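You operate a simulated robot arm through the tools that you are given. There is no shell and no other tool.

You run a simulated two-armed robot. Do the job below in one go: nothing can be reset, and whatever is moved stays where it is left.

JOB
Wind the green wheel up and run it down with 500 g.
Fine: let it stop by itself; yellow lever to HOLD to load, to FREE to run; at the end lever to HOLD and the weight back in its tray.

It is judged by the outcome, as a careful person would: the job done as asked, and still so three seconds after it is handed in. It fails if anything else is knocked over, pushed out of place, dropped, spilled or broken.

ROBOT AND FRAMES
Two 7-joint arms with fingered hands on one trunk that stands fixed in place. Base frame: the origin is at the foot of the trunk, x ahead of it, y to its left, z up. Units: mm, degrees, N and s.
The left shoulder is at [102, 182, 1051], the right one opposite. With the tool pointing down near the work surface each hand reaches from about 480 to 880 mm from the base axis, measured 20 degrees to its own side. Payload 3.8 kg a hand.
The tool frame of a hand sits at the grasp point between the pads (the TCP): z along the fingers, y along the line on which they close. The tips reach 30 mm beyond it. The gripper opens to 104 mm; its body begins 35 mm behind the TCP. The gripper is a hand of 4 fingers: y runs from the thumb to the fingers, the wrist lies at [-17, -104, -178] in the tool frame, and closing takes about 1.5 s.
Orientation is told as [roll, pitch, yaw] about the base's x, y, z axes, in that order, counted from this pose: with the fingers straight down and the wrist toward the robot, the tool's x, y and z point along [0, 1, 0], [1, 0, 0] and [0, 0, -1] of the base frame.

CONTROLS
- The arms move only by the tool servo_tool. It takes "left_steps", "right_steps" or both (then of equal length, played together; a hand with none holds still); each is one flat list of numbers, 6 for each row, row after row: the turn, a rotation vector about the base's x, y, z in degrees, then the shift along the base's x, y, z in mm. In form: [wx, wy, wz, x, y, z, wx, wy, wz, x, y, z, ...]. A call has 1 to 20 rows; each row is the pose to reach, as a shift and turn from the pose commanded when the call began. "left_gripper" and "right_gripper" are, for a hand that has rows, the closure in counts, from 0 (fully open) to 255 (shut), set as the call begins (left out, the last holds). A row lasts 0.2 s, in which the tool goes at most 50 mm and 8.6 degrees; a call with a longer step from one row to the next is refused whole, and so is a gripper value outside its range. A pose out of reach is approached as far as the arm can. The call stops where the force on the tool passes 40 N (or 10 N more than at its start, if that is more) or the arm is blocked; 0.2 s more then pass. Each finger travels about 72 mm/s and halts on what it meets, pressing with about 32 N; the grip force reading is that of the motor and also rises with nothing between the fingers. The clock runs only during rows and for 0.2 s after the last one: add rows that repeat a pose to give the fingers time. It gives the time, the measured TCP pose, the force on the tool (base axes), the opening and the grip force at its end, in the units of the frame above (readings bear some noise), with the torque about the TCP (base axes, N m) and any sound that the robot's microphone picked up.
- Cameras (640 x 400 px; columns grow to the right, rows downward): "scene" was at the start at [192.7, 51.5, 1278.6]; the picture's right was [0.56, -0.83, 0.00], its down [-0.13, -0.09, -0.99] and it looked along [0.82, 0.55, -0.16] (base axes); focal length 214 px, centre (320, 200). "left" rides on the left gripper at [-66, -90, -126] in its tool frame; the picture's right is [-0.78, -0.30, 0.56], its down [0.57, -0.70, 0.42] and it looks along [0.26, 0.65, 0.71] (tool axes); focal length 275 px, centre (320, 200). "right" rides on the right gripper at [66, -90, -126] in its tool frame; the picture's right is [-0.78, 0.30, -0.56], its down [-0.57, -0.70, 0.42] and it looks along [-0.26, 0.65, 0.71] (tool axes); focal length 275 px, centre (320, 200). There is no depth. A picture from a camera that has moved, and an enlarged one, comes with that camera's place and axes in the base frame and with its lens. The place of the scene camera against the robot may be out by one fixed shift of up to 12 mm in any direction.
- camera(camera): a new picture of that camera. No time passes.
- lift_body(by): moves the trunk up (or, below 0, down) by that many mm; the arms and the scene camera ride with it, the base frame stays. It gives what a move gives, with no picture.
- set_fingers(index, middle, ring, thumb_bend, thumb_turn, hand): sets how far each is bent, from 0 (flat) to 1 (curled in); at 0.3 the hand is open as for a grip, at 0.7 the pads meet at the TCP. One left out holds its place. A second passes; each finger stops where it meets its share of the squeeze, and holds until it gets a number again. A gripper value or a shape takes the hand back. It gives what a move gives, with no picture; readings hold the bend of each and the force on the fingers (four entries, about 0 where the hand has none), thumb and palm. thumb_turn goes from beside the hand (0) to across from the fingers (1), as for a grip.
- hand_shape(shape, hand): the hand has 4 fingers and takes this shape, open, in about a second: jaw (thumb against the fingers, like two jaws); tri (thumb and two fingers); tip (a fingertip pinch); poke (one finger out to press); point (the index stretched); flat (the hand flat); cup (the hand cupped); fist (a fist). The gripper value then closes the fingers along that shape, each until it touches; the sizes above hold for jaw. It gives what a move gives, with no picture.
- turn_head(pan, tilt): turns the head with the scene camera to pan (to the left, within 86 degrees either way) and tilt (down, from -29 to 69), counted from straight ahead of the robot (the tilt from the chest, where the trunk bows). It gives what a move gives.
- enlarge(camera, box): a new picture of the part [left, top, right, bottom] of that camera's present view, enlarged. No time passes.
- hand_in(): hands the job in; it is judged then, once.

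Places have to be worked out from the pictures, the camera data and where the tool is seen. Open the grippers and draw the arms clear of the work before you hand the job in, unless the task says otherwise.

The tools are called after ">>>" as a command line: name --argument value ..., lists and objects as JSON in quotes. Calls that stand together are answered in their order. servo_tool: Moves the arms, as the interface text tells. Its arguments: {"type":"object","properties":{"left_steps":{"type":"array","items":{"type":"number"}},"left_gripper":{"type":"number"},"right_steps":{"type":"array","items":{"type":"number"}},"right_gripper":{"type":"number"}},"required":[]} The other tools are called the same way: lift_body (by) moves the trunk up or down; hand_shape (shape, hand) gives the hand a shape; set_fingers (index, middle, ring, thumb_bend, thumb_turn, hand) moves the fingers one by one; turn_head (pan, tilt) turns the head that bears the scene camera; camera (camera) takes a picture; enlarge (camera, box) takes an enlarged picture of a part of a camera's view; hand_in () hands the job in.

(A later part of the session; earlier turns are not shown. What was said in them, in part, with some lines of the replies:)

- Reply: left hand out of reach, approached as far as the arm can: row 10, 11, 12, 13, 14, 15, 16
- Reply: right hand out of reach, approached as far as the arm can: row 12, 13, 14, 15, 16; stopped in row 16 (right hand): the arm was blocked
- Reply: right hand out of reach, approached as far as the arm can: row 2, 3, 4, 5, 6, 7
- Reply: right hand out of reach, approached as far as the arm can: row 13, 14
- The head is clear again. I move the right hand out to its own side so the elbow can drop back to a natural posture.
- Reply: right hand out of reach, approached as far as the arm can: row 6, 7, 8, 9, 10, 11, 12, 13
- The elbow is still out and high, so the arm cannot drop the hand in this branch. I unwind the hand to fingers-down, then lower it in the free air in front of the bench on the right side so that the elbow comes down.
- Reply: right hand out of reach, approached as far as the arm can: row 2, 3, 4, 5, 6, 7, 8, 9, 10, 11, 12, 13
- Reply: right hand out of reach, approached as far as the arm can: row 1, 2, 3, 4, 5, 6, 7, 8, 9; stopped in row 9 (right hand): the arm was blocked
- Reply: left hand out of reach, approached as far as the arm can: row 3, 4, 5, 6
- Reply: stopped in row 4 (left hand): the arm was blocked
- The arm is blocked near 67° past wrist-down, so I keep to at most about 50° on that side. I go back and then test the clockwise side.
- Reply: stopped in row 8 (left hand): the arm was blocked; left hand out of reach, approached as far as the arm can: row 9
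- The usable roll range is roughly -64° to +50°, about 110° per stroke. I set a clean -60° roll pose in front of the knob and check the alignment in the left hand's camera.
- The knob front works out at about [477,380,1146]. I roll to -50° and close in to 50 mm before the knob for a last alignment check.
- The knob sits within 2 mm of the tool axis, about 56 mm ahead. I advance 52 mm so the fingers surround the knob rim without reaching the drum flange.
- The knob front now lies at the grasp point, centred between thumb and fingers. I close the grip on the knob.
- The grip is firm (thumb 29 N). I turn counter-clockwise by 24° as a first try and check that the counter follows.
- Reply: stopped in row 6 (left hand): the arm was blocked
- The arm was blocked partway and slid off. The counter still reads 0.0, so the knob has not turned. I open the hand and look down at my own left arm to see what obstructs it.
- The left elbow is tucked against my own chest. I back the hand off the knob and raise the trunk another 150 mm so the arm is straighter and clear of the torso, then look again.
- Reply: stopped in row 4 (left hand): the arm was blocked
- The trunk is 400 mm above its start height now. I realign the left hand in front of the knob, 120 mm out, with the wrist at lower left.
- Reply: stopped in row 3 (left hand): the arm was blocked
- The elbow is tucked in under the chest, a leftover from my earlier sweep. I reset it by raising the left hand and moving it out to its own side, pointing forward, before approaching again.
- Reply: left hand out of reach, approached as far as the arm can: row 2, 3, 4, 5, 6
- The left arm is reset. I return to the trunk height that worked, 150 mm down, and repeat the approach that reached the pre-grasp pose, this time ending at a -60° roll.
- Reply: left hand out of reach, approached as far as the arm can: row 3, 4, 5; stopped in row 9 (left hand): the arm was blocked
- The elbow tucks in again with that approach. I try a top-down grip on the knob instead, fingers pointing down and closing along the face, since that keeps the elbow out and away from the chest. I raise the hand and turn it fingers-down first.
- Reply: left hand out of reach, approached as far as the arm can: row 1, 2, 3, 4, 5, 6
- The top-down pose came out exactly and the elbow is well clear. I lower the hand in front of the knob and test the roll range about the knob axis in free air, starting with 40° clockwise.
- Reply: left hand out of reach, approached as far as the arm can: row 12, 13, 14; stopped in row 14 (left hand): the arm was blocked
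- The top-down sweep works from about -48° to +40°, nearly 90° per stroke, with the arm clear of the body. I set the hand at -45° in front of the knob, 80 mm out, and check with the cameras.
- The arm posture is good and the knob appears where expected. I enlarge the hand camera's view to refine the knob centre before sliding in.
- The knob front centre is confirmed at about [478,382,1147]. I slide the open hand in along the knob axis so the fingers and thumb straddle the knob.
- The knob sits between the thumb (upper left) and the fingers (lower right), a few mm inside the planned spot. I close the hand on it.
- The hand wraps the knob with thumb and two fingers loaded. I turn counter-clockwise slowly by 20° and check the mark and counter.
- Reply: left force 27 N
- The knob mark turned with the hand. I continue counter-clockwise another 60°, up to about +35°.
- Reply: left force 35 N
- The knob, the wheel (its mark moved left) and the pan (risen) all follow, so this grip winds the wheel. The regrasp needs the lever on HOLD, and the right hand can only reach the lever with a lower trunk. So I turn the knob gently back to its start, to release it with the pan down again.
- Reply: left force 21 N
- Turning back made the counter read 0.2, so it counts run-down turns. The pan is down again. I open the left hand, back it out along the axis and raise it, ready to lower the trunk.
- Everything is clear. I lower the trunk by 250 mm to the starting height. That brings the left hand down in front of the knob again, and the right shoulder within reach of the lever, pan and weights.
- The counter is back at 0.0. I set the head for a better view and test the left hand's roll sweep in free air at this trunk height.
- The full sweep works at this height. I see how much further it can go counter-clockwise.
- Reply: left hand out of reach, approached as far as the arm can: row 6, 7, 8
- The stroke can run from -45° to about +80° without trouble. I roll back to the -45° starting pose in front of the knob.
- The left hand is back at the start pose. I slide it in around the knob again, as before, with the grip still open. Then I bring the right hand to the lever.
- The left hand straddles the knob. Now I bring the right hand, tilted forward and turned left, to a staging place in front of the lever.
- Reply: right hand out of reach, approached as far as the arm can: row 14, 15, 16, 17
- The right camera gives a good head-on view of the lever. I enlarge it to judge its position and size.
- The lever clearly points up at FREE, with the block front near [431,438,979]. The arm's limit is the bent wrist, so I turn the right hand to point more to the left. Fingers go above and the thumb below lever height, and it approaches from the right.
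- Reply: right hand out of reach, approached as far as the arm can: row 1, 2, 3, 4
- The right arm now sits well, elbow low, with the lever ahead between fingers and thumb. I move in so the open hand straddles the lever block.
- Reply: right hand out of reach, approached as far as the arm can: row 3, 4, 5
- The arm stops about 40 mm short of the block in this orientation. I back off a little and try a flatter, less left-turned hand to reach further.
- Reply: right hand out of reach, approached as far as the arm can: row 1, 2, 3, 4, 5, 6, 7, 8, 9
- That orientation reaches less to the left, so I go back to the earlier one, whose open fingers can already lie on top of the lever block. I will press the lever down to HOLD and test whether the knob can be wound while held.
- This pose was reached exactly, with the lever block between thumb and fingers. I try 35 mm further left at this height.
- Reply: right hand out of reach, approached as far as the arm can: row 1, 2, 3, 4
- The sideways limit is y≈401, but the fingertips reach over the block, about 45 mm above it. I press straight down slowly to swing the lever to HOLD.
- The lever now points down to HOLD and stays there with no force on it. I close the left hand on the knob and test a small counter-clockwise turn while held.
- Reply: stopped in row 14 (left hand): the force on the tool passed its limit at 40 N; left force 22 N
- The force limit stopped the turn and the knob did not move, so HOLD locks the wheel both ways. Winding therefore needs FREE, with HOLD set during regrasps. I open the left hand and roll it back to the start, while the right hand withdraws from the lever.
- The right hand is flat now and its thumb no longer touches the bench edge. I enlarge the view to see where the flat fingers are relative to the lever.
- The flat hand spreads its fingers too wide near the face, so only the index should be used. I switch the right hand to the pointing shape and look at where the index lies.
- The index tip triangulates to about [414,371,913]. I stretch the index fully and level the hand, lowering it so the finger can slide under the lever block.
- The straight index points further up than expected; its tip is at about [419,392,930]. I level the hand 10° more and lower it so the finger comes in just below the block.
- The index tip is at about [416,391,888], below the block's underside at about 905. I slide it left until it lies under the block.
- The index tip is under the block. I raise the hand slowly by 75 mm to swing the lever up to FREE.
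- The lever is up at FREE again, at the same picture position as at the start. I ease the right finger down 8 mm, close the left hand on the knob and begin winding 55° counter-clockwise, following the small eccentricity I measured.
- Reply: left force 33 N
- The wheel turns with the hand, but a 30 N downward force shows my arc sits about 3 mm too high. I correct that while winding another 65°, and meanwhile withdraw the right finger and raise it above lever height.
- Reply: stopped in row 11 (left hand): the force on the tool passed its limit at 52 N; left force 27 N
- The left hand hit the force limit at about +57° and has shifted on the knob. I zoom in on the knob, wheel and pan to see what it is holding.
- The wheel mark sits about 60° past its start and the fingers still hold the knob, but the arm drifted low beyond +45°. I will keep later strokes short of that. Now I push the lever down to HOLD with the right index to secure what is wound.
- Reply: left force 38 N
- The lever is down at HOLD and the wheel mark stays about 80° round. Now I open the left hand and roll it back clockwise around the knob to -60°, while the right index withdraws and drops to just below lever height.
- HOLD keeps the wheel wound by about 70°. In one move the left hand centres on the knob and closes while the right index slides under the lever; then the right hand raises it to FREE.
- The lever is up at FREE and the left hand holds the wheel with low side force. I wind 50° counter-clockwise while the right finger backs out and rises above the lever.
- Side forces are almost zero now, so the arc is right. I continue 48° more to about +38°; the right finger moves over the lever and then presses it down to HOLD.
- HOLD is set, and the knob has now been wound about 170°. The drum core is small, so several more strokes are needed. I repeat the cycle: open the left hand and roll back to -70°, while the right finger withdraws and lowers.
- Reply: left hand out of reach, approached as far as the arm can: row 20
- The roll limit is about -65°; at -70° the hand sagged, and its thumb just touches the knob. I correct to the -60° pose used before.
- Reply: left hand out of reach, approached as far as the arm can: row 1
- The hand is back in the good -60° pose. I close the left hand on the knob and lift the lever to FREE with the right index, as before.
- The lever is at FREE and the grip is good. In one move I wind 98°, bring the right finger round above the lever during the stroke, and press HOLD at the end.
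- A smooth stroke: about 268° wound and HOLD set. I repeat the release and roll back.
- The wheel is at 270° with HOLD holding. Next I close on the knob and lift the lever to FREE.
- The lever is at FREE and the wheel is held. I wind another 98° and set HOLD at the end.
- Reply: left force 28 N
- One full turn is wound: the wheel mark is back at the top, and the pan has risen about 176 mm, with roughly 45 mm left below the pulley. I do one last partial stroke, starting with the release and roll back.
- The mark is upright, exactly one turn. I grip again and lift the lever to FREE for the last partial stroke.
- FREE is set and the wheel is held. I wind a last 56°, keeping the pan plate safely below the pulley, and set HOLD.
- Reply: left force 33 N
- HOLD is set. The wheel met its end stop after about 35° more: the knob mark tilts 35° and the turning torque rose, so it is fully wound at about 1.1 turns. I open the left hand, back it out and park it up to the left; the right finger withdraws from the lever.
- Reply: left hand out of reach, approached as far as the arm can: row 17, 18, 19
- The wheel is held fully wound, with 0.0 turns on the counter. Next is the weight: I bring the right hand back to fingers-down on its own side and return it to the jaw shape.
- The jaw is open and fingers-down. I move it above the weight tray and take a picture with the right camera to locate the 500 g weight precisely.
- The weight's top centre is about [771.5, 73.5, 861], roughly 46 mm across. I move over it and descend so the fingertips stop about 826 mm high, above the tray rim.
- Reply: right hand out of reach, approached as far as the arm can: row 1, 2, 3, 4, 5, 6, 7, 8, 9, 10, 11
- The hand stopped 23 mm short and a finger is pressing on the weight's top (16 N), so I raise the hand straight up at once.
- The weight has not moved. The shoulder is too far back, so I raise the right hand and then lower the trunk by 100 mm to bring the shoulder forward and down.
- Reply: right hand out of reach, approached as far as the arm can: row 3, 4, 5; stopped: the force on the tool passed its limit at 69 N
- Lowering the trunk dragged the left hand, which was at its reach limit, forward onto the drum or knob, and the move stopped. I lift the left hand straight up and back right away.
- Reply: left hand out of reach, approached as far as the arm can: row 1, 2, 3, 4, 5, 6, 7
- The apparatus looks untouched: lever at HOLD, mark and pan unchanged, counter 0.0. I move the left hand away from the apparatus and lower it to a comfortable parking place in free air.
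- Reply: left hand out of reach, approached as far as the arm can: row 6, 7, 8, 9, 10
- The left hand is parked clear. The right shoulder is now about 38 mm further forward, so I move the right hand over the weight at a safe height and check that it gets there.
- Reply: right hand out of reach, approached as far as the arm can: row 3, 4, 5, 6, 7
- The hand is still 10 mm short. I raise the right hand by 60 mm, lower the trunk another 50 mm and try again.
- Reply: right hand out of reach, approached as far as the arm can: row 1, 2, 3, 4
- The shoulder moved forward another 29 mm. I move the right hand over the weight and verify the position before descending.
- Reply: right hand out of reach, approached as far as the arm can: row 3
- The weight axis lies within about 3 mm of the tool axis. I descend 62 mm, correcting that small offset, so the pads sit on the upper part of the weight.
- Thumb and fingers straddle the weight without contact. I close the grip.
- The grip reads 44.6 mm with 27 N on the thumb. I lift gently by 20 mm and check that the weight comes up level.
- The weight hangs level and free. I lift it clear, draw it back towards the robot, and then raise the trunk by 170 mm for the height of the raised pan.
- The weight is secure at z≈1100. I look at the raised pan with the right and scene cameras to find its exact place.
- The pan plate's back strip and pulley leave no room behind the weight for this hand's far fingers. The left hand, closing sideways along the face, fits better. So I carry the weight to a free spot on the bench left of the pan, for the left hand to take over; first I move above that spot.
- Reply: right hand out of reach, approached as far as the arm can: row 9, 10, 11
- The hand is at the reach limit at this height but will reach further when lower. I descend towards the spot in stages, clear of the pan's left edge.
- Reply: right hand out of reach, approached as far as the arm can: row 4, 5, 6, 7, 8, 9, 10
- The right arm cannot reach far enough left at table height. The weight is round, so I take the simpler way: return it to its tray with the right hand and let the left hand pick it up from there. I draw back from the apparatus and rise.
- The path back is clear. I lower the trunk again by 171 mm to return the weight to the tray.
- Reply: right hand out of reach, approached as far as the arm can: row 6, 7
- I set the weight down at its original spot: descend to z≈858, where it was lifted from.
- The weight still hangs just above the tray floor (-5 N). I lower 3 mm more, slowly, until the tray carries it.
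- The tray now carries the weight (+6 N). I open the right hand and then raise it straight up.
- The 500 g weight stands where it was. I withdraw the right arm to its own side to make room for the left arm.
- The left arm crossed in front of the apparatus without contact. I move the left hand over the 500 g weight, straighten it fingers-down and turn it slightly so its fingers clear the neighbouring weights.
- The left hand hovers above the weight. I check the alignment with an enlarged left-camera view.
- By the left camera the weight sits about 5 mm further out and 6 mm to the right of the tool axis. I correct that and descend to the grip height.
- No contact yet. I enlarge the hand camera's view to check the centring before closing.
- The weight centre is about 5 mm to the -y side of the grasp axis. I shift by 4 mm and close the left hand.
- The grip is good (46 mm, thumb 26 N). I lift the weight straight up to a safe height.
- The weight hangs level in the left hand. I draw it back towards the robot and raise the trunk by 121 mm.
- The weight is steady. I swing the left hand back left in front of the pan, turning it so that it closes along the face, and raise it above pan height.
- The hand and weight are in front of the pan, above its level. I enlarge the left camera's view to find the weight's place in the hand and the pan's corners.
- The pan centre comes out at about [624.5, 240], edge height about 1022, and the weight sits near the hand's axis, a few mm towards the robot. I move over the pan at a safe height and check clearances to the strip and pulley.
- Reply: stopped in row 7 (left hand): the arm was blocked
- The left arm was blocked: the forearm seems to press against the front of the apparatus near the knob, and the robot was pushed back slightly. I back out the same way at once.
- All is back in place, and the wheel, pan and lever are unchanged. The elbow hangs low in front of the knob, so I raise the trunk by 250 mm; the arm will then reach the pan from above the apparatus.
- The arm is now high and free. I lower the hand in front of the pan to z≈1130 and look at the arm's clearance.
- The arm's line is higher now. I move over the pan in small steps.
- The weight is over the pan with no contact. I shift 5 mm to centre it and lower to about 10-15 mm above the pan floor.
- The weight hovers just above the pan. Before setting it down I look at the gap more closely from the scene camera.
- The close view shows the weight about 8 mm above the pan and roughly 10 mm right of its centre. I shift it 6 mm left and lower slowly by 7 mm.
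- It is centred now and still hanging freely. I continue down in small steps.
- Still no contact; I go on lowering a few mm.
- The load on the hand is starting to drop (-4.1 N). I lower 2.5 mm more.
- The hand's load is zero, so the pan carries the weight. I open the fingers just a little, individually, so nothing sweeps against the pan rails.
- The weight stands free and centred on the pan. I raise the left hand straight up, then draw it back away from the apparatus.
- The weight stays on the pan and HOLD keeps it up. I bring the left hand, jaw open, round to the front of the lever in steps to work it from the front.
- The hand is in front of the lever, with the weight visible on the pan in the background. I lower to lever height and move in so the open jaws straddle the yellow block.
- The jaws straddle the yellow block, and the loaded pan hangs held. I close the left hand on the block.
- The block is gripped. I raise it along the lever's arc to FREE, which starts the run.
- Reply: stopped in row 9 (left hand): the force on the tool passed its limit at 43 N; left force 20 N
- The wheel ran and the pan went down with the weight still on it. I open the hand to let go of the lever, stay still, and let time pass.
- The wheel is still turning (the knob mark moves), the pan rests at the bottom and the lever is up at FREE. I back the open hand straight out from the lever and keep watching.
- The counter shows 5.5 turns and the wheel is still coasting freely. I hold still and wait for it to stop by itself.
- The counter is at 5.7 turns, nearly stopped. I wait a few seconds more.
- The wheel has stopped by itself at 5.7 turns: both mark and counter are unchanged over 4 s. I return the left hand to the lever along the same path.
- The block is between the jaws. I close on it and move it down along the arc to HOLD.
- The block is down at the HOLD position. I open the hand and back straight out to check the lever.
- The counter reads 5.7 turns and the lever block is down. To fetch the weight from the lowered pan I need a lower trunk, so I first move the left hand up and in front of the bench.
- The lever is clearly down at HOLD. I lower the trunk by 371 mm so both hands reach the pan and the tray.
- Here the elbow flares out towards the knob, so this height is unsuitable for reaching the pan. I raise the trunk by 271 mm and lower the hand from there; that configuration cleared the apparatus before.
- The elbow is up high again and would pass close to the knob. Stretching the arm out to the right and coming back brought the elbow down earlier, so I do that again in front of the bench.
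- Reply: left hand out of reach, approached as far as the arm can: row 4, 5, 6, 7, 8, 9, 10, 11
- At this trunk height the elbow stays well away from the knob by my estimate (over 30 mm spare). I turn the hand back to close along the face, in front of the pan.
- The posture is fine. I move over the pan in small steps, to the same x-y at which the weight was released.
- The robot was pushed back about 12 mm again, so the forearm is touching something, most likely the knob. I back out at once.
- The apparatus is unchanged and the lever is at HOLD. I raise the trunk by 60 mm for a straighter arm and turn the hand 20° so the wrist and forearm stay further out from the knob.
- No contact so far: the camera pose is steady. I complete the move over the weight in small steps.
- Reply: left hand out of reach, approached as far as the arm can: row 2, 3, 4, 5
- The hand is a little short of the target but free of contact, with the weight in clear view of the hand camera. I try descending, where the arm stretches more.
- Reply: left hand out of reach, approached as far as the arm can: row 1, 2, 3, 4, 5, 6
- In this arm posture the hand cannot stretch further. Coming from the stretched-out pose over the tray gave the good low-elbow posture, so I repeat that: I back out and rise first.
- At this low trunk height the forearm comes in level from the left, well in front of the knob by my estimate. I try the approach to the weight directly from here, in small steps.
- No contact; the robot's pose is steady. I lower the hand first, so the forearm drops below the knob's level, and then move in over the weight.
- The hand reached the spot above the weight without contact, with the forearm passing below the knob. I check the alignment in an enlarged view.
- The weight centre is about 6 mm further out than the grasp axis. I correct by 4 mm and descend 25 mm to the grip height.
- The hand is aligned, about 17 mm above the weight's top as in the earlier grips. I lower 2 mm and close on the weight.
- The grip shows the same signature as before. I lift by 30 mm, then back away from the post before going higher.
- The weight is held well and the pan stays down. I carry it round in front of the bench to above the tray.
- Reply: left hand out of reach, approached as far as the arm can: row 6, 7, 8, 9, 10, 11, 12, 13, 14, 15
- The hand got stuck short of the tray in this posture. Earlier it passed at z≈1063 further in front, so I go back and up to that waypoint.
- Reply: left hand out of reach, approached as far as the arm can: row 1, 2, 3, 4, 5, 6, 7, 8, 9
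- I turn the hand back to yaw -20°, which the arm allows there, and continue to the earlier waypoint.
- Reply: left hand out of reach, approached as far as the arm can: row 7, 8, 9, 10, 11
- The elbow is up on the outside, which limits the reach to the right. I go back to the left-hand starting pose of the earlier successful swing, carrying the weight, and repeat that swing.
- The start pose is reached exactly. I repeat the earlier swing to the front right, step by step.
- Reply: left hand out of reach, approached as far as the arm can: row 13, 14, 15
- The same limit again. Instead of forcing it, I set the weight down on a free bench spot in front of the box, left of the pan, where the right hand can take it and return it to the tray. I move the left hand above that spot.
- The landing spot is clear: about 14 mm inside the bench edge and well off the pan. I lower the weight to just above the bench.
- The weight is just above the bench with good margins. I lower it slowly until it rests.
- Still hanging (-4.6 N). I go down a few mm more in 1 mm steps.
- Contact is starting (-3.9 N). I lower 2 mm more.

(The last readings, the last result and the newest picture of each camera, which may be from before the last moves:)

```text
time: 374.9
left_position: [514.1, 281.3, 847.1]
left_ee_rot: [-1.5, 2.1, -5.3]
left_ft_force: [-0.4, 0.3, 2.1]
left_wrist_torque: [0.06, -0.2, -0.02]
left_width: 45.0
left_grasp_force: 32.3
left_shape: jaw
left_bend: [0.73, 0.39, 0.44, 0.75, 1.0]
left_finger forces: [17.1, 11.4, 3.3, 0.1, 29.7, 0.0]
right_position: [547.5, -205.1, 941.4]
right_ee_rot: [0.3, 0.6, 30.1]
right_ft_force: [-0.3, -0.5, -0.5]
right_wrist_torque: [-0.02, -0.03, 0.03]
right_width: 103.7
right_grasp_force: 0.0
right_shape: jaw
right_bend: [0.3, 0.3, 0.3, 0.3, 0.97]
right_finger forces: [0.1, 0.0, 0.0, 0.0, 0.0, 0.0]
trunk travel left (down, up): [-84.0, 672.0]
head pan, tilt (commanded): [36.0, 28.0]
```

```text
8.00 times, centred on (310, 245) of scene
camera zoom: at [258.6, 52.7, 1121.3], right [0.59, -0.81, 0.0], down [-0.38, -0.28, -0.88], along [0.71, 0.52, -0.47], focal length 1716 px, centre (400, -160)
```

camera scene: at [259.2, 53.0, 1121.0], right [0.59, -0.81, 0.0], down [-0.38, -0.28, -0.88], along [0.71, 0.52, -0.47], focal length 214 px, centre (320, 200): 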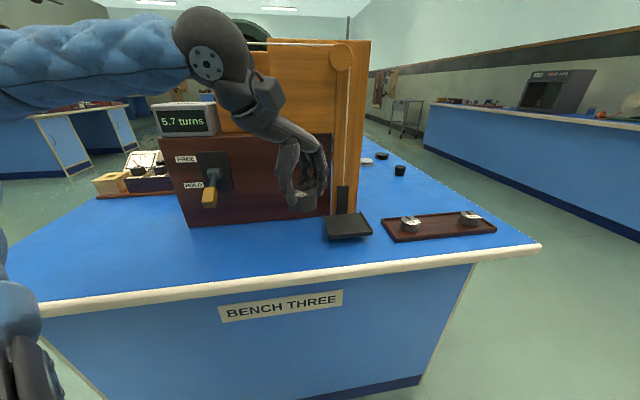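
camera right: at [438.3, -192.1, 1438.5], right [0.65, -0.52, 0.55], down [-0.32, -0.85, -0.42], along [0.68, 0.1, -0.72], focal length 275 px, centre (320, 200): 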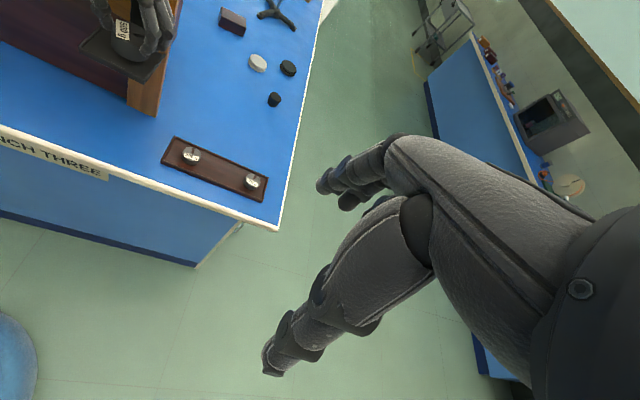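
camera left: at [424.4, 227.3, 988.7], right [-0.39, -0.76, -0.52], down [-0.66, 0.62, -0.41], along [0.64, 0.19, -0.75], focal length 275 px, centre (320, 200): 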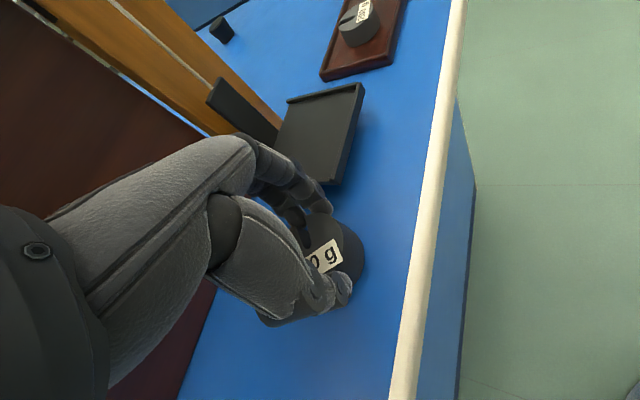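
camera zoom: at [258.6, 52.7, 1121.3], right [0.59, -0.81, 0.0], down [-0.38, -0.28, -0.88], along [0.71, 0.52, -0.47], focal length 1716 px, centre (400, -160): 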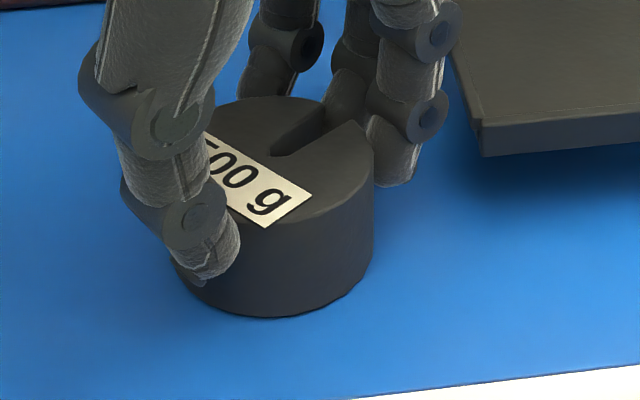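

The bench carries the weight (+2 N). I release it gently and raise the hand.

>>> set_fingers --hand "left" --thumb_bend 0.45 --index 0.42 --middle 0.33 --ring 0.34

>>> servo_tool --left_steps '[0, 0, 0, 0, 0, 6, 0, 0, 0, 0, 0, 14, 0, 0, 0, 0, 0, 24, 0, 0, 0, 0, 0, 36, 0, 0, 0, 0, 0, 52, 0, 0, 0, -4, -2, 70, 0, 0, 0, -14, 2, 90, 0, 0, 0, -28, 12, 110, 0, 0, 0, -44, 26, 130, 0, 0, 0, -62, 42, 150, 0, 0, 0, -80, 58, 170, 0, 0, 0, -98, 74, 185, 0, 0, 0, -112, 86, 195, 0, 0, 0, -112, 86, 195]'

>>> camera --camera "scene"

```text
time: 375.9
left_position: [515.7, 282.2, 846.1]
left_ee_rot: [-1.5, 2.2, -5.4]
left_ft_force: [-0.5, 0.1, 0.2]
left_wrist_torque: [0.02, 0.02, 0.01]
left_width: 69.9
left_grasp_force: 0.1
left_shape: fingers
left_bend: [0.42, 0.33, 0.34, 0.45, 1.0]
left_finger forces: [0.0, 0.0, 0.1, 0.0, 0.0, 0.0]
right_position: [546.9, -203.8, 939.7]
right_ee_rot: [0.2, 0.7, 30.1]
right_ft_force: [-0.6, 0.2, 0.5]
right_wrist_torque: [0.0, -0.01, -0.02]
right_width: 103.5
right_grasp_force: 0.1
right_shape: jaw
right_bend: [0.3, 0.3, 0.3, 0.3, 0.97]
right_finger forces: [0.0, 0.0, 0.1, 0.0, 0.1, 0.0]
trunk travel left (down, up): [-84.0, 672.0]
head pan, tilt (commanded): [36.0, 28.0]
```

```text
time: 378.9
left_position: [404.0, 368.1, 1041.8]
left_ee_rot: [-1.7, 2.1, -5.2]
left_ft_force: [0.8, -0.5, 0.6]
left_wrist_torque: [0.01, -0.03, -0.01]
left_width: 70.2
left_grasp_force: 0.1
left_shape: fingers
left_bend: [0.42, 0.33, 0.34, 0.45, 1.0]
left_finger forces: [0.1, 0.1, 0.0, 0.1, 0.0, 0.0]
right_position: [547.6, -204.2, 940.5]
right_ee_rot: [0.3, 0.6, 30.0]
right_ft_force: [0.7, -0.3, -0.8]
right_wrist_torque: [0.01, 0.02, 0.04]
right_width: 103.9
right_grasp_force: 0.0
right_shape: jaw
right_bend: [0.3, 0.3, 0.3, 0.3, 0.97]
right_finger forces: [0.0, 0.0, 0.0, 0.0, 0.0, 0.0]
trunk travel left (down, up): [-84.0, 672.0]
head pan, tilt (commanded): [36.0, 28.0]
```

```text
taken
camera scene: at [258.9, 52.8, 1121.1], right [0.59, -0.81, 0.0], down [-0.38, -0.28, -0.88], along [0.71, 0.52, -0.47], focal length 214 px, centre (320, 200)
```

scene: 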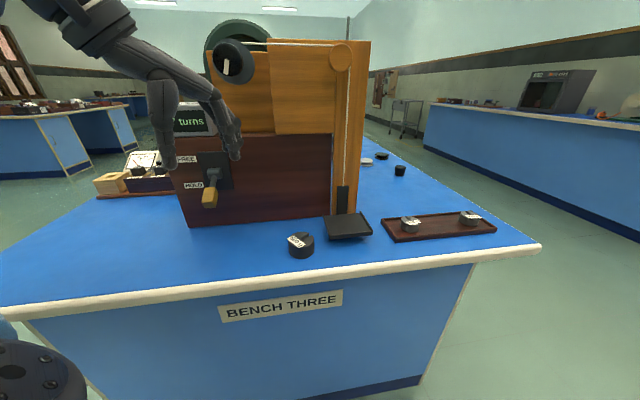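

The weight stands safely on the bench. I move the left hand further aside and bring the right hand round in front of the bench to above the weight.

>>> servo_tool --left_steps '[0, 0, 0, -5, 4, 3, 0, 0, 0, -10, 8, 6, 0, 0, 0, -15, 12, 9, 0, 0, 0, -20, 16, 12, 0, 0, 0, -25, 20, 15, 0, 0, 0, -30, 25, 18, 0, 0, 0, -30, 25, 18, 0, 0, 0, -30, 25, 18, 0, 0, 0, -30, 25, 18, 0, 0, 0, -30, 25, 18, 0, 0, 0, -30, 25, 18, 0, 0, 0, -30, 25, 18, 0, 0, 0, -30, 25, 18, 0, 0, 0, -30, 25, 18, 0, 0, 0, -30, 25, 18, 0, 0, 0, -30, 25, 18]' --right_steps '[0, 0, 1, -10, 28, 8, 0, 0, 3, -20, 58, 16, 0, 0, 5, -30, 90, 24, 0, 0, 7, -40, 124, 32, 0, 0, 9, -50, 158, 40, 0, 0, 11, -58, 192, 46, 0, 0, 13, -64, 226, 50, 0, 0, 15, -66, 260, 50, 0, 0, 17, -66, 294, 50, 0, 0, 19, -64, 328, 46, 0, 0, 21, -60, 360, 42, 0, 0, 23, -55, 392, 38, 0, 0, 25, -50, 422, 34, 0, 0, 25, -46, 450, 28, 0, 0, 25, -42, 470, 22, 0, 0, 25, -42, 470, 20]'

>>> camera --camera "scene"

>>> camera --camera "right"

```text
time: 382.3
left_position: [374.3, 392.4, 1059.2]
left_ee_rot: [-1.6, 2.2, -5.4]
left_ft_force: [-0.4, 0.1, 0.1]
left_wrist_torque: [0.02, -0.02, 0.02]
left_width: 70.3
left_grasp_force: 0.0
left_shape: fingers
left_bend: [0.42, 0.33, 0.34, 0.45, 1.0]
left_finger forces: [0.0, 0.0, 0.1, 0.1, 0.0, 0.0]
right_position: [504.9, 266.5, 959.8]
right_ee_rot: [0.3, 0.6, 55.2]
right_ft_force: [0.1, 0.2, -0.4]
right_wrist_torque: [-0.01, 0.0, -0.01]
right_width: 104.0
right_grasp_force: 0.1
right_shape: jaw
right_bend: [0.3, 0.3, 0.3, 0.3, 0.97]
right_finger forces: [0.0, 0.0, 0.1, 0.0, 0.0, 0.1]
trunk travel left (down, up): [-84.0, 672.0]
head pan, tilt (commanded): [36.0, 28.0]
```

```text
taken
camera scene: at [258.9, 52.9, 1121.1], right [0.59, -0.81, 0.0], down [-0.38, -0.28, -0.88], along [0.71, 0.52, -0.47], focal length 214 px, centre (320, 200)
```

scene: 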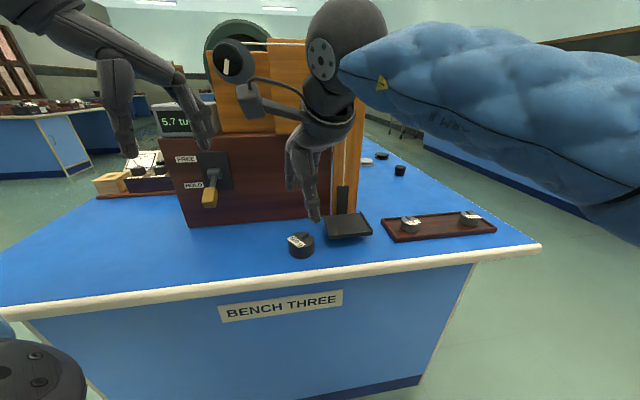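

```text
taken
camera right: at [400.4, 230.7, 1088.1], right [0.81, -0.2, 0.55], down [0.06, -0.91, -0.42], along [0.58, 0.38, -0.72], focal length 275 px, centre (320, 200)
```

right: 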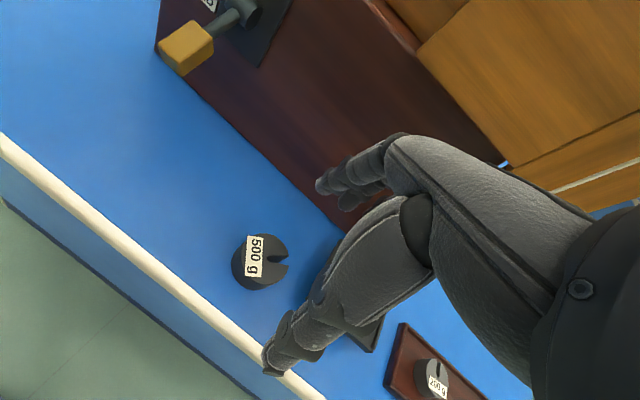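

The right camera sees the weight about 6 mm further out and 20 mm further left than the tool axis. I move over it and check again before descending.

>>> servo_tool --right_steps '[0, 0, 0, 1.5, 6, -10, 0, 0, 0, 3, 12, -20, 0, 0, 0, 4.5, 18, -30, 0, 0, 0, 4.5, 18, -40, 0, 0, 0, 4.5, 18, -40]'

>>> camera --camera "right"

>>> enlarge --camera "right" --box '[200, 180, 380, 330]'

```text
time: 383.5
left_position: [374.5, 393.0, 1058.4]
left_ee_rot: [-1.6, 2.2, -5.2]
left_ft_force: [-0.9, -1.2, -0.6]
left_wrist_torque: [-0.01, 0.0, 0.01]
left_width: 70.2
left_grasp_force: 0.1
left_shape: fingers
left_bend: [0.42, 0.33, 0.34, 0.45, 1.0]
left_finger forces: [0.0, 0.0, 0.0, 0.0, 0.0, 0.1]
right_position: [508.6, 284.2, 919.8]
right_ee_rot: [0.2, 0.6, 55.3]
right_ft_force: [-1.0, 1.1, -0.5]
right_wrist_torque: [0.0, -0.02, 0.02]
right_width: 103.8
right_grasp_force: 0.0
right_shape: jaw
right_bend: [0.3, 0.3, 0.3, 0.3, 0.97]
right_finger forces: [0.0, 0.0, 0.0, 0.0, 0.0, 0.0]
trunk travel left (down, up): [-84.0, 672.0]
head pan, tilt (commanded): [36.0, 28.0]
```

```text
taken
camera right: at [404.4, 248.4, 1047.3], right [0.81, -0.2, 0.55], down [0.06, -0.91, -0.42], along [0.58, 0.38, -0.72], focal length 275 px, centre (320, 200)
```

right: 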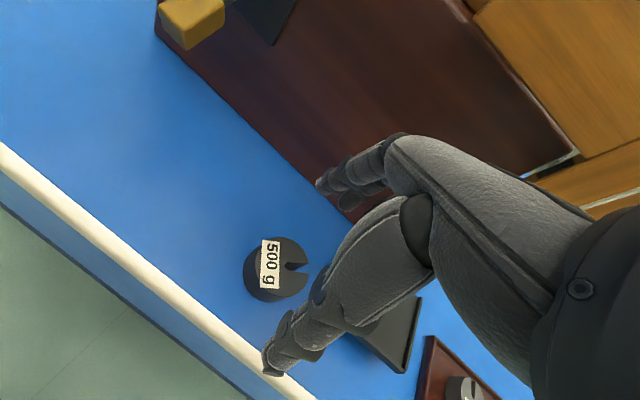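

```text
2.67 times, centred on (290, 255) of right
camera zoom: at [404.4, 248.4, 1047.3], right [0.81, -0.2, 0.55], down [0.06, -0.91, -0.42], along [0.58, 0.38, -0.72], focal length 734 px, centre (400, 53)
```

zoom: 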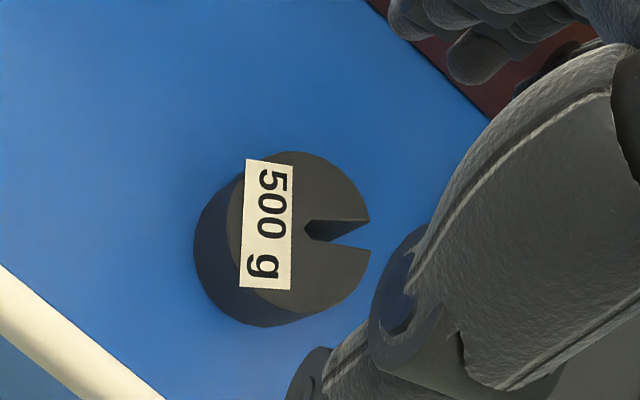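

The weight lies about 8 mm towards the fingers, near the hand's natural grip centre. I shift 4-5 mm and descend to the grip height.

>>> servo_tool --right_steps '[0, 0, 0, 1.5, 2, -10, 0, 0, 0, 3, 4, -22, 0, 0, 0, 3, 4, -34, 0, 0, 0, 3, 4, -46, 0, 0, 0, 3, 4, -56, 0, 0, 0, 3, 4, -64, 0, 0, 0, 3, 4, -69, 0, 0, 0, 3, 4, -69]'

>>> enlarge --camera "right" --box '[220, 160, 400, 310]'

>>> enlarge --camera "scene" --box '[240, 160, 400, 280]'

```text
time: 385.3
left_position: [373.3, 393.1, 1059.5]
left_ee_rot: [-1.6, 2.2, -5.3]
left_ft_force: [-1.1, -0.1, -0.5]
left_wrist_torque: [0.03, 0.03, 0.0]
left_width: 70.1
left_grasp_force: 0.1
left_shape: fingers
left_bend: [0.42, 0.33, 0.34, 0.45, 1.0]
left_finger forces: [0.1, 0.0, 0.0, 0.0, 0.0, 0.0]
right_position: [512.4, 288.6, 850.4]
right_ee_rot: [0.3, 0.6, 55.2]
right_ft_force: [-0.1, -0.3, 0.3]
right_wrist_torque: [-0.01, -0.02, 0.01]
right_width: 103.8
right_grasp_force: 0.2
right_shape: jaw
right_bend: [0.3, 0.3, 0.3, 0.3, 0.97]
right_finger forces: [0.0, 0.0, 0.0, 0.0, 0.0, 0.0]
trunk travel left (down, up): [-84.0, 672.0]
head pan, tilt (commanded): [36.0, 28.0]
```

```text
2.67 times, centred on (310, 235) of right
camera zoom: at [407.8, 253.5, 977.9], right [0.81, -0.2, 0.55], down [0.06, -0.91, -0.42], along [0.58, 0.38, -0.72], focal length 734 px, centre (347, 107)
```

zoom: 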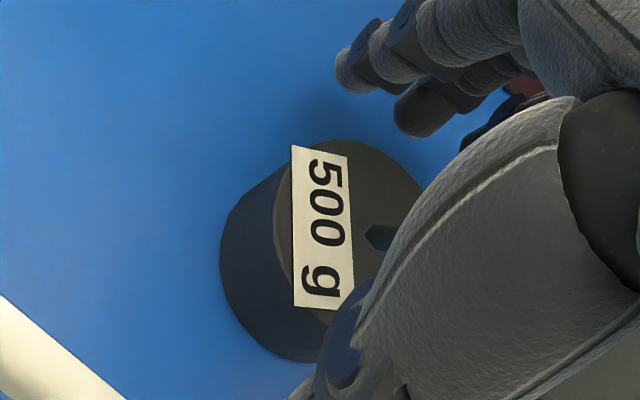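

```text
3.33 times, centred on (320, 220) of scene
camera zoom: at [258.9, 53.0, 1121.2], right [0.59, -0.81, 0.0], down [-0.38, -0.28, -0.88], along [0.71, 0.52, -0.47], focal length 715 px, centre (320, 133)
```

zoom: 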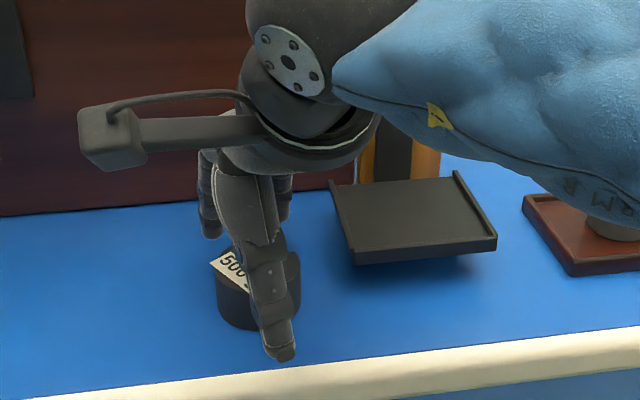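

The jaws straddle the weight. I close the right hand.

>>> servo_tool --right_steps '[0, 0, 0, 0, 0, 0, 0, 0, 0, 0, 0, 0, 0, 0, 0, 0, 0, 0, 0, 0, 0, 0, 0, 0, 0, 0, 0, 0, 0, 0, 0, 0, 0, 0, 0, 0, 0, 0, 0, 0, 0, 0, 0, 0, 0, 0, 0, 0]' --right_gripper 255

>>> servo_tool --right_steps '[0, 0, 0, 0, 0, 4, 0, 0, 0, 0, 0, 10, 0, 0, 0, 0, 0, 20, 0, 0, 0, 0, 0, 20]'

>>> enlarge --camera "scene" --box '[240, 160, 400, 280]'

>>> camera --camera "right"

```text
time: 387.1
left_position: [373.9, 393.4, 1059.8]
left_ee_rot: [-1.6, 2.2, -5.3]
left_ft_force: [-0.4, -0.5, 0.1]
left_wrist_torque: [0.01, -0.02, 0.0]
left_width: 70.1
left_grasp_force: 0.0
left_shape: fingers
left_bend: [0.42, 0.33, 0.34, 0.45, 1.0]
left_finger forces: [0.0, 0.0, 0.1, 0.0, 0.0, 0.1]
right_position: [511.9, 289.2, 850.7]
right_ee_rot: [0.2, 0.6, 55.0]
right_ft_force: [-0.1, -0.4, 0.2]
right_wrist_torque: [-0.02, 0.01, 0.01]
right_width: 45.9
right_grasp_force: 32.3
right_shape: jaw
right_bend: [0.73, 0.38, 0.42, 0.74, 1.0]
right_finger forces: [15.0, 10.0, 0.7, 0.0, 25.6, 0.0]
trunk travel left (down, up): [-84.0, 672.0]
head pan, tilt (commanded): [36.0, 28.0]
```

```text
time: 388.1
left_position: [374.2, 393.0, 1059.2]
left_ee_rot: [-1.7, 2.2, -5.3]
left_ft_force: [-0.3, -0.4, -0.8]
left_wrist_torque: [0.01, 0.02, 0.02]
left_width: 70.1
left_grasp_force: 0.0
left_shape: fingers
left_bend: [0.42, 0.33, 0.34, 0.45, 1.0]
left_finger forces: [0.0, 0.0, 0.0, 0.0, 0.1, 0.1]
right_position: [512.8, 289.2, 870.2]
right_ee_rot: [0.3, 0.8, 55.1]
right_ft_force: [-0.6, 0.4, -5.0]
right_wrist_torque: [-0.03, 0.09, 0.0]
right_width: 45.7
right_grasp_force: 31.9
right_shape: jaw
right_bend: [0.73, 0.38, 0.42, 0.74, 1.0]
right_finger forces: [15.3, 10.5, 0.8, 0.0, 25.3, 0.1]
trunk travel left (down, up): [-84.0, 672.0]
head pan, tilt (commanded): [36.0, 28.0]
```

```text
3.33 times, centred on (320, 220) of scene
camera zoom: at [259.3, 53.2, 1121.0], right [0.59, -0.81, 0.0], down [-0.38, -0.28, -0.88], along [0.71, 0.52, -0.47], focal length 715 px, centre (320, 133)
```

zoom: 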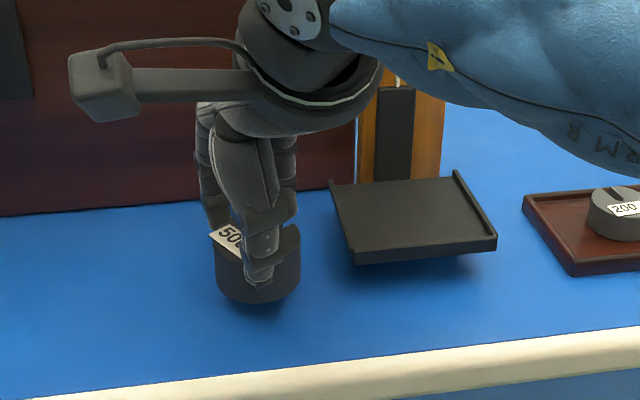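

```text
taken
camera right: at [408.3, 253.9, 998.0], right [0.81, -0.2, 0.55], down [0.06, -0.91, -0.42], along [0.58, 0.38, -0.72], focal length 275 px, centre (320, 200)
```

right: 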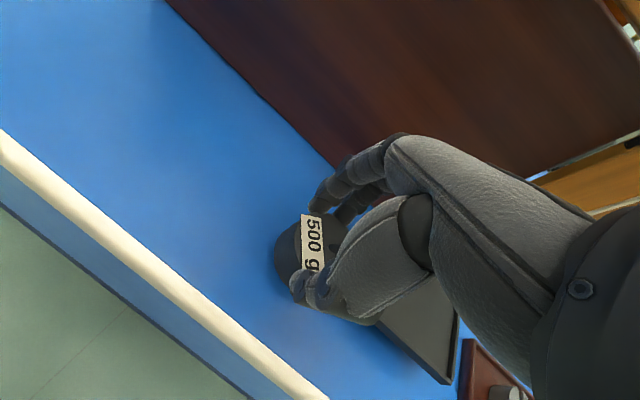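

The weight is in the right hand. I carry it back round in front of the bench towards the tray.

>>> servo_tool --right_steps '[0, 0, -1.7, -10, -10, 20, 0, 0, -3.3, -20, -22, 40, 0, 0, -5, -28, -40, 55, 0, 0, -6.7, -33, -64, 70, 0, 0, -8.3, -35, -92, 82, 0, 0, -10, -34, -122, 90, 0, 0, -11.7, -28, -152, 92, 0, 0, -13.3, -18, -182, 92, 0, 0, -15, -4, -208, 90, 0, 0, -16.7, 14, -230, 86, 0, 0, -18.3, 36, -246, 80, 0, 0, -20, 60, -255, 74, 0, 0, -21.7, 86, -258, 70, 0, 0, -23.3, 112, -257, 67, 0, 0, -25, 138, -254, 65, 0, 0, -25, 138, -254, 65]'

>>> servo_tool --right_steps '[0, 0, 0, 20, 6, 1, 0, 0, 0, 42, 13, 1, 0, 0, 0, 64, 20, 1, 0, 0, 0, 86, 27, 0, 0, 0, 0, 106, 33, -2, 0, 0, 0, 118, 37, -4, 0, 0, 0, 118, 37, -4]'

>>> camera --camera "right"

>>> camera --camera "scene"

```text
time: 391.5
left_position: [372.8, 393.5, 1060.6]
left_ee_rot: [-1.6, 2.3, -5.3]
left_ft_force: [0.3, 0.4, -0.9]
left_wrist_torque: [0.0, 0.03, 0.02]
left_width: 70.2
left_grasp_force: 0.2
left_shape: fingers
left_bend: [0.42, 0.33, 0.34, 0.45, 1.0]
left_finger forces: [0.0, 0.0, 0.1, 0.0, 0.0, 0.0]
right_position: [650.4, 35.8, 935.0]
right_ee_rot: [0.3, 0.7, 30.1]
right_ft_force: [-0.1, 0.8, -5.4]
right_wrist_torque: [-0.05, 0.08, -0.02]
right_width: 45.5
right_grasp_force: 31.7
right_shape: jaw
right_bend: [0.73, 0.38, 0.42, 0.75, 1.0]
right_finger forces: [15.4, 10.6, 1.4, 0.0, 25.3, 0.0]
trunk travel left (down, up): [-84.0, 672.0]
head pan, tilt (commanded): [36.0, 28.0]
```

```text
time: 393.1
left_position: [373.7, 393.0, 1059.6]
left_ee_rot: [-1.5, 2.2, -5.3]
left_ft_force: [-0.2, -0.9, -0.8]
left_wrist_torque: [0.01, -0.03, -0.02]
left_width: 70.2
left_grasp_force: 0.0
left_shape: fingers
left_bend: [0.42, 0.33, 0.34, 0.45, 1.0]
left_finger forces: [0.1, 0.1, 0.0, 0.1, 0.0, 0.0]
right_position: [770.1, 70.5, 932.9]
right_ee_rot: [0.3, 0.6, 30.2]
right_ft_force: [1.2, 0.4, -5.4]
right_wrist_torque: [0.03, 0.06, 0.01]
right_width: 45.3
right_grasp_force: 31.9
right_shape: jaw
right_bend: [0.73, 0.38, 0.42, 0.75, 1.0]
right_finger forces: [15.2, 10.6, 1.5, 0.0, 25.2, 0.0]
trunk travel left (down, up): [-84.0, 672.0]
head pan, tilt (commanded): [36.0, 28.0]
```

```text
taken
camera right: at [659.1, 82.1, 1059.8], right [0.65, -0.52, 0.55], down [-0.32, -0.85, -0.42], along [0.68, 0.1, -0.72], focal length 275 px, centre (320, 200)
```

right: 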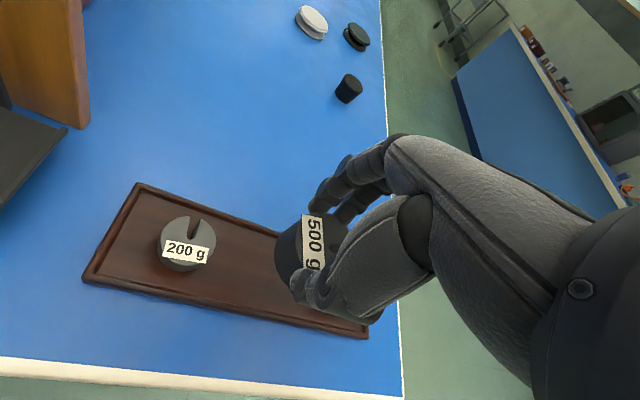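

```text
taken
camera scene: at [259.5, 52.9, 1121.0], right [0.59, -0.81, 0.0], down [-0.38, -0.28, -0.88], along [0.71, 0.52, -0.47], focal length 214 px, centre (320, 200)
```

scene: 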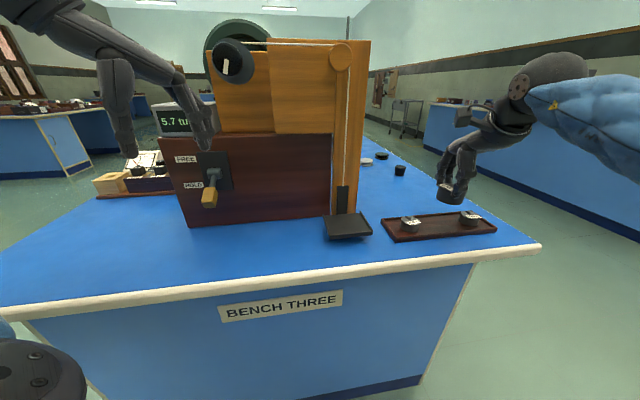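

The weight is above its place in the tray. I descend to just above the tray floor at the original spot.

>>> servo_tool --right_steps '[0, 0, 0, 1, 1, -14, 0, 0, 0, 3, 2, -28, 0, 0, 0, 5, 3, -42, 0, 0, 0, 7, 4, -54, 0, 0, 0, 7, 4, -63, 0, 0, 0, 7, 4, -69, 0, 0, 0, 7, 4, -72, 0, 0, 0, 7, 4, -72]'

>>> enlarge --camera "scene" --box '[370, 150, 520, 250]'

>>> camera --camera "right"

```text
time: 394.9
left_position: [373.8, 394.3, 1059.2]
left_ee_rot: [-1.6, 2.2, -5.3]
left_ft_force: [0.4, -0.6, 0.1]
left_wrist_torque: [0.01, 0.05, 0.0]
left_width: 70.3
left_grasp_force: 0.1
left_shape: fingers
left_bend: [0.42, 0.33, 0.34, 0.45, 1.0]
left_finger forces: [0.0, 0.0, 0.0, 0.1, 0.0, 0.1]
right_position: [775.5, 73.8, 859.8]
right_ee_rot: [0.3, 0.6, 30.1]
right_ft_force: [-0.5, 0.2, -3.8]
right_wrist_torque: [-0.02, 0.02, 0.01]
right_width: 45.4
right_grasp_force: 32.2
right_shape: jaw
right_bend: [0.73, 0.38, 0.42, 0.75, 1.0]
right_finger forces: [15.4, 10.7, 1.9, 0.1, 25.1, 0.1]
trunk travel left (down, up): [-84.0, 672.0]
head pan, tilt (commanded): [36.0, 28.0]
```

```text
4.00 times, centred on (445, 200) of scene
camera zoom: at [259.3, 53.0, 1121.0], right [0.59, -0.81, 0.0], down [-0.38, -0.28, -0.88], along [0.71, 0.52, -0.47], focal length 858 px, centre (-180, 200)
```

zoom: 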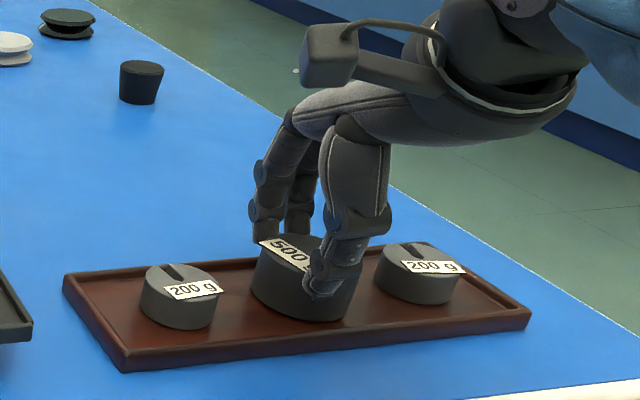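

```text
taken
camera right: at [666.7, 85.6, 986.8], right [0.65, -0.52, 0.55], down [-0.32, -0.85, -0.42], along [0.69, 0.1, -0.72], focal length 275 px, centre (320, 200)
```

right: 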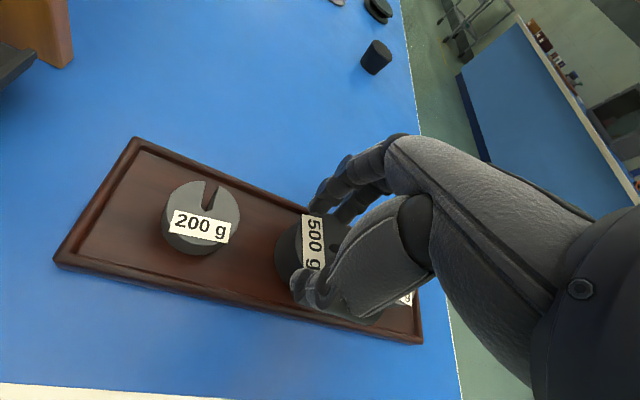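

It sits right over its old place, about to touch. I lower 2.5 mm more.

>>> servo_tool --right_steps '[0, 0, 0, 0, 0, -1, 0, 0, 0, 0, 0, -2, 0, 0, 0, 0, 0, -2.5, 0, 0, 0, 0, 0, -2.5]'

```text
time: 395.9
left_position: [373.4, 393.3, 1060.3]
left_ee_rot: [-1.5, 2.1, -5.3]
left_ft_force: [-0.4, -0.4, -0.4]
left_wrist_torque: [0.01, 0.0, -0.04]
left_width: 70.1
left_grasp_force: 0.1
left_shape: fingers
left_bend: [0.42, 0.33, 0.34, 0.45, 1.0]
left_finger forces: [0.0, 0.1, 0.0, 0.0, 0.0, 0.0]
right_position: [775.0, 73.1, 859.1]
right_ee_rot: [0.2, 0.5, 30.2]
right_ft_force: [0.3, -0.7, 4.3]
right_wrist_torque: [0.05, -0.25, -0.01]
right_width: 45.4
right_grasp_force: 31.5
right_shape: jaw
right_bend: [0.73, 0.38, 0.41, 0.75, 1.0]
right_finger forces: [15.5, 10.8, 2.5, 0.0, 25.8, 0.0]
trunk travel left (down, up): [-84.0, 672.0]
head pan, tilt (commanded): [36.0, 28.0]
```

The tray carries the weight (+4 N). I open the right hand and raise it straight up, as before.

>>> servo_tool --right_steps '[0, 0, 0, 0, 0, 0.5, 0, 0, 0, 0, 0, 0.5, 0, 0, 0, 0, 0, 0.5, 0, 0, 0, 0, 0, 0.5, 0, 0, 0, 0, 0, 0.5, 0, 0, 0, 0, 0, 0.5, 0, 0, 0, 0, 0, 0.5, 0, 0, 0, 0, 0, 12, 0, 0, 0, 0, 0, 30, 0, 0, 0, 0, 0, 50, 0, 0, 0, -6, -3, 70, 0, 0, 0, -12, -6, 85, 0, 0, 0, -30, -25, 95, 0, 0, 0, -55, -55, 100, 0, 0, 0, -85, -90, 100, 0, 0, 0, -115, -125, 100, 0, 0, 0, -145, -160, 100, 0, 0, 0, -175, -195, 90, 0, 0, 0, -205, -230, 85, 0, 0, 0, -205, -230, 85]' --right_gripper 0

>>> camera --camera "scene"

>>> enlarge --camera "scene" --box '[370, 150, 520, 250]'

```text
time: 400.1
left_position: [374.2, 393.2, 1059.3]
left_ee_rot: [-1.5, 2.3, -5.3]
left_ft_force: [0.1, -0.2, 0.3]
left_wrist_torque: [0.02, 0.03, -0.01]
left_width: 70.0
left_grasp_force: 0.0
left_shape: fingers
left_bend: [0.42, 0.33, 0.34, 0.45, 1.0]
left_finger forces: [0.1, 0.1, 0.0, 0.1, 0.0, 0.0]
right_position: [572.4, -158.3, 947.9]
right_ee_rot: [0.3, 0.6, 30.3]
right_ft_force: [-0.4, 0.1, 1.0]
right_wrist_torque: [0.01, -0.01, 0.01]
right_width: 103.6
right_grasp_force: 0.0
right_shape: jaw
right_bend: [0.3, 0.3, 0.3, 0.3, 0.97]
right_finger forces: [0.0, 0.0, 0.1, 0.1, 0.0, 0.0]
trunk travel left (down, up): [-84.0, 672.0]
head pan, tilt (commanded): [36.0, 28.0]
```

```text
taken
camera scene: at [258.9, 52.8, 1121.1], right [0.59, -0.81, 0.0], down [-0.38, -0.28, -0.88], along [0.71, 0.52, -0.47], focal length 214 px, centre (320, 200)
```

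scene: 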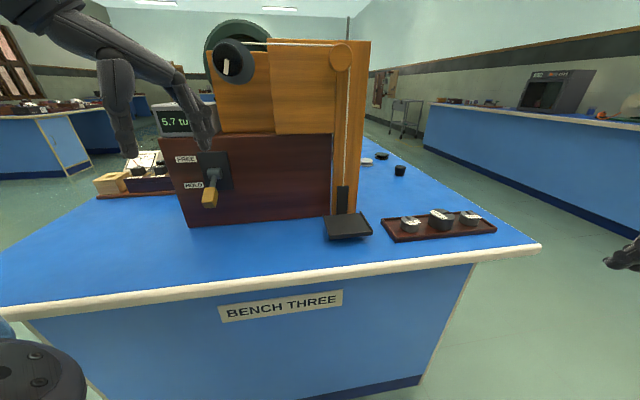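

```text
4.00 times, centred on (445, 200) of scene
camera zoom: at [258.9, 52.8, 1121.1], right [0.59, -0.81, 0.0], down [-0.38, -0.28, -0.88], along [0.71, 0.52, -0.47], focal length 858 px, centre (-180, 200)
```

zoom: 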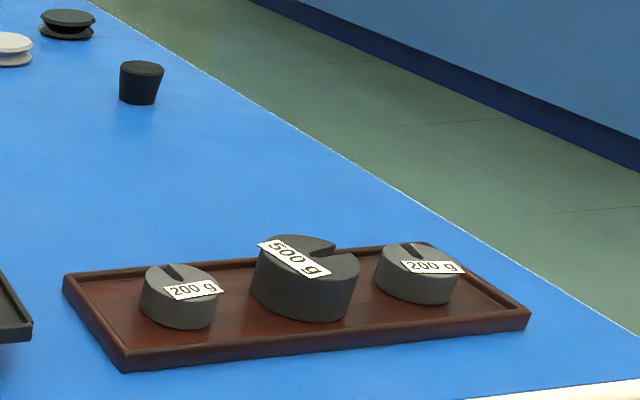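

The 500 g weight stands in its old place in the tray. I open the left hand to the plain jaw and draw it clear of the apparatus, then take a last look at everything.

>>> hand_shape --shape "jaw" --hand "left"

>>> servo_tool --left_steps '[0, 0, 0, -8, -6, 8, 0, 0, 0, -18, -12, 18, 0, 0, 0, -28, -18, 30, 0, 0, 0, -38, -22, 42, 0, 0, 0, -48, -24, 55, 0, 0, 0, -58, -24, 70, 0, 0, 0, -58, -24, 70]'

>>> camera --camera "scene"

>>> enlarge --camera "scene" --box '[150, 20, 390, 260]'

```text
time: 401.0
left_position: [373.3, 393.9, 1060.1]
left_ee_rot: [-1.6, 2.2, -5.2]
left_ft_force: [0.1, 0.1, 0.5]
left_wrist_torque: [-0.01, 0.03, 0.02]
left_width: 103.7
left_grasp_force: 0.1
left_shape: jaw
left_bend: [0.3, 0.3, 0.3, 0.3, 0.97]
left_finger forces: [0.1, 0.1, 0.0, 0.0, 0.0, 0.1]
right_position: [573.5, -157.6, 948.4]
right_ee_rot: [0.3, 0.6, 30.0]
right_ft_force: [0.4, 0.5, -0.2]
right_wrist_torque: [-0.03, -0.01, 0.01]
right_width: 103.9
right_grasp_force: 0.0
right_shape: jaw
right_bend: [0.3, 0.3, 0.3, 0.3, 0.97]
right_finger forces: [0.0, 0.1, 0.1, 0.1, 0.0, 0.1]
trunk travel left (down, up): [-84.0, 672.0]
head pan, tilt (commanded): [36.0, 28.0]
```

```text
time: 402.6
left_position: [315.2, 367.1, 1129.5]
left_ee_rot: [-1.4, 2.3, -5.3]
left_ft_force: [-0.4, -0.6, -0.3]
left_wrist_torque: [0.0, -0.02, 0.01]
left_width: 103.4
left_grasp_force: 0.0
left_shape: jaw
left_bend: [0.3, 0.3, 0.3, 0.3, 0.97]
left_finger forces: [0.0, 0.0, 0.0, 0.0, 0.0, 0.0]
right_position: [572.3, -157.7, 947.6]
right_ee_rot: [0.3, 0.7, 30.1]
right_ft_force: [-0.3, 0.7, 0.4]
right_wrist_torque: [0.01, -0.01, 0.0]
right_width: 103.8
right_grasp_force: 0.0
right_shape: jaw
right_bend: [0.3, 0.3, 0.3, 0.3, 0.97]
right_finger forces: [0.0, 0.1, 0.1, 0.0, 0.1, 0.1]
trunk travel left (down, up): [-84.0, 672.0]
head pan, tilt (commanded): [36.0, 28.0]
```

```text
taken
camera scene: at [258.9, 52.8, 1121.1], right [0.59, -0.81, 0.0], down [-0.38, -0.28, -0.88], along [0.71, 0.52, -0.47], focal length 214 px, centre (320, 200)
```

scene: 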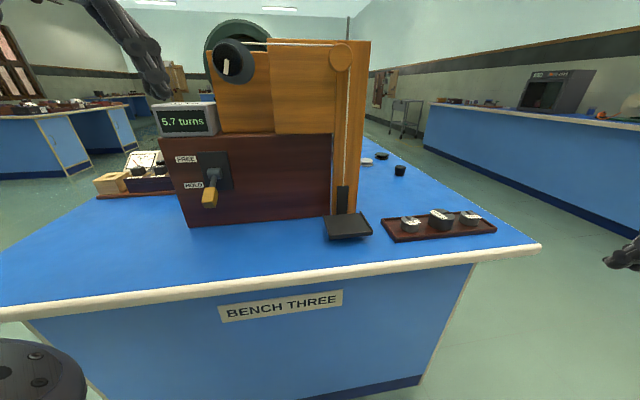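

```text
1.67 times, centred on (270, 140) of scene
camera zoom: at [258.9, 52.8, 1121.1], right [0.59, -0.81, 0.0], down [-0.38, -0.28, -0.88], along [0.71, 0.52, -0.47], focal length 358 px, centre (403, 300)
```

zoom: 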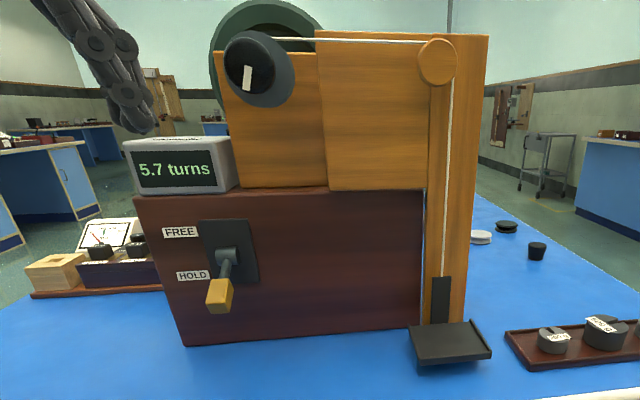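

Final state: the lever is down at HOLD, the counter shows 5.7 turns with the wheel stopped, the pan is empty and the 500 g weight is in its tray. Both hands are open and clear, so I hand the job in.

>>> hand_in

```text
The job is handed in.
```

The green wheel was wound up and run down with 500 g, and I handed the job in. I don't have the judge's verdict.

- **Winding:** I wound the wheel about 1.1 turns, up to what felt like its end stop. I used HOLD to lock it while changing grip.
- **Run:** I loaded the 500 g weight at HOLD, then moved the lever to FREE. The pan went down and the wheel coasted to a stop on its own at 5.7 turns on the counter.
- **At the end:** The lever is at HOLD and the 500 g weight is back in its old place in the tray, turned a little. The pan is empty and both hands are open and clear.

- **Contacts:** My left arm or hand bumped the apparatus three times, at or near the knob. That was once while lowering the trunk and twice while reaching for the pan. Early on, my right arm also pushed against my own head. Each time I backed off, and the pictures show nothing moved or damaged.
- **Test turn:** Before the run I made a short trial turn of the knob and let it back. The counter briefly read 0.2 turns and then returned to 0.0.
- **Bench:** On its way back to the tray the weight stood for a short time on the bench while I changed hands.
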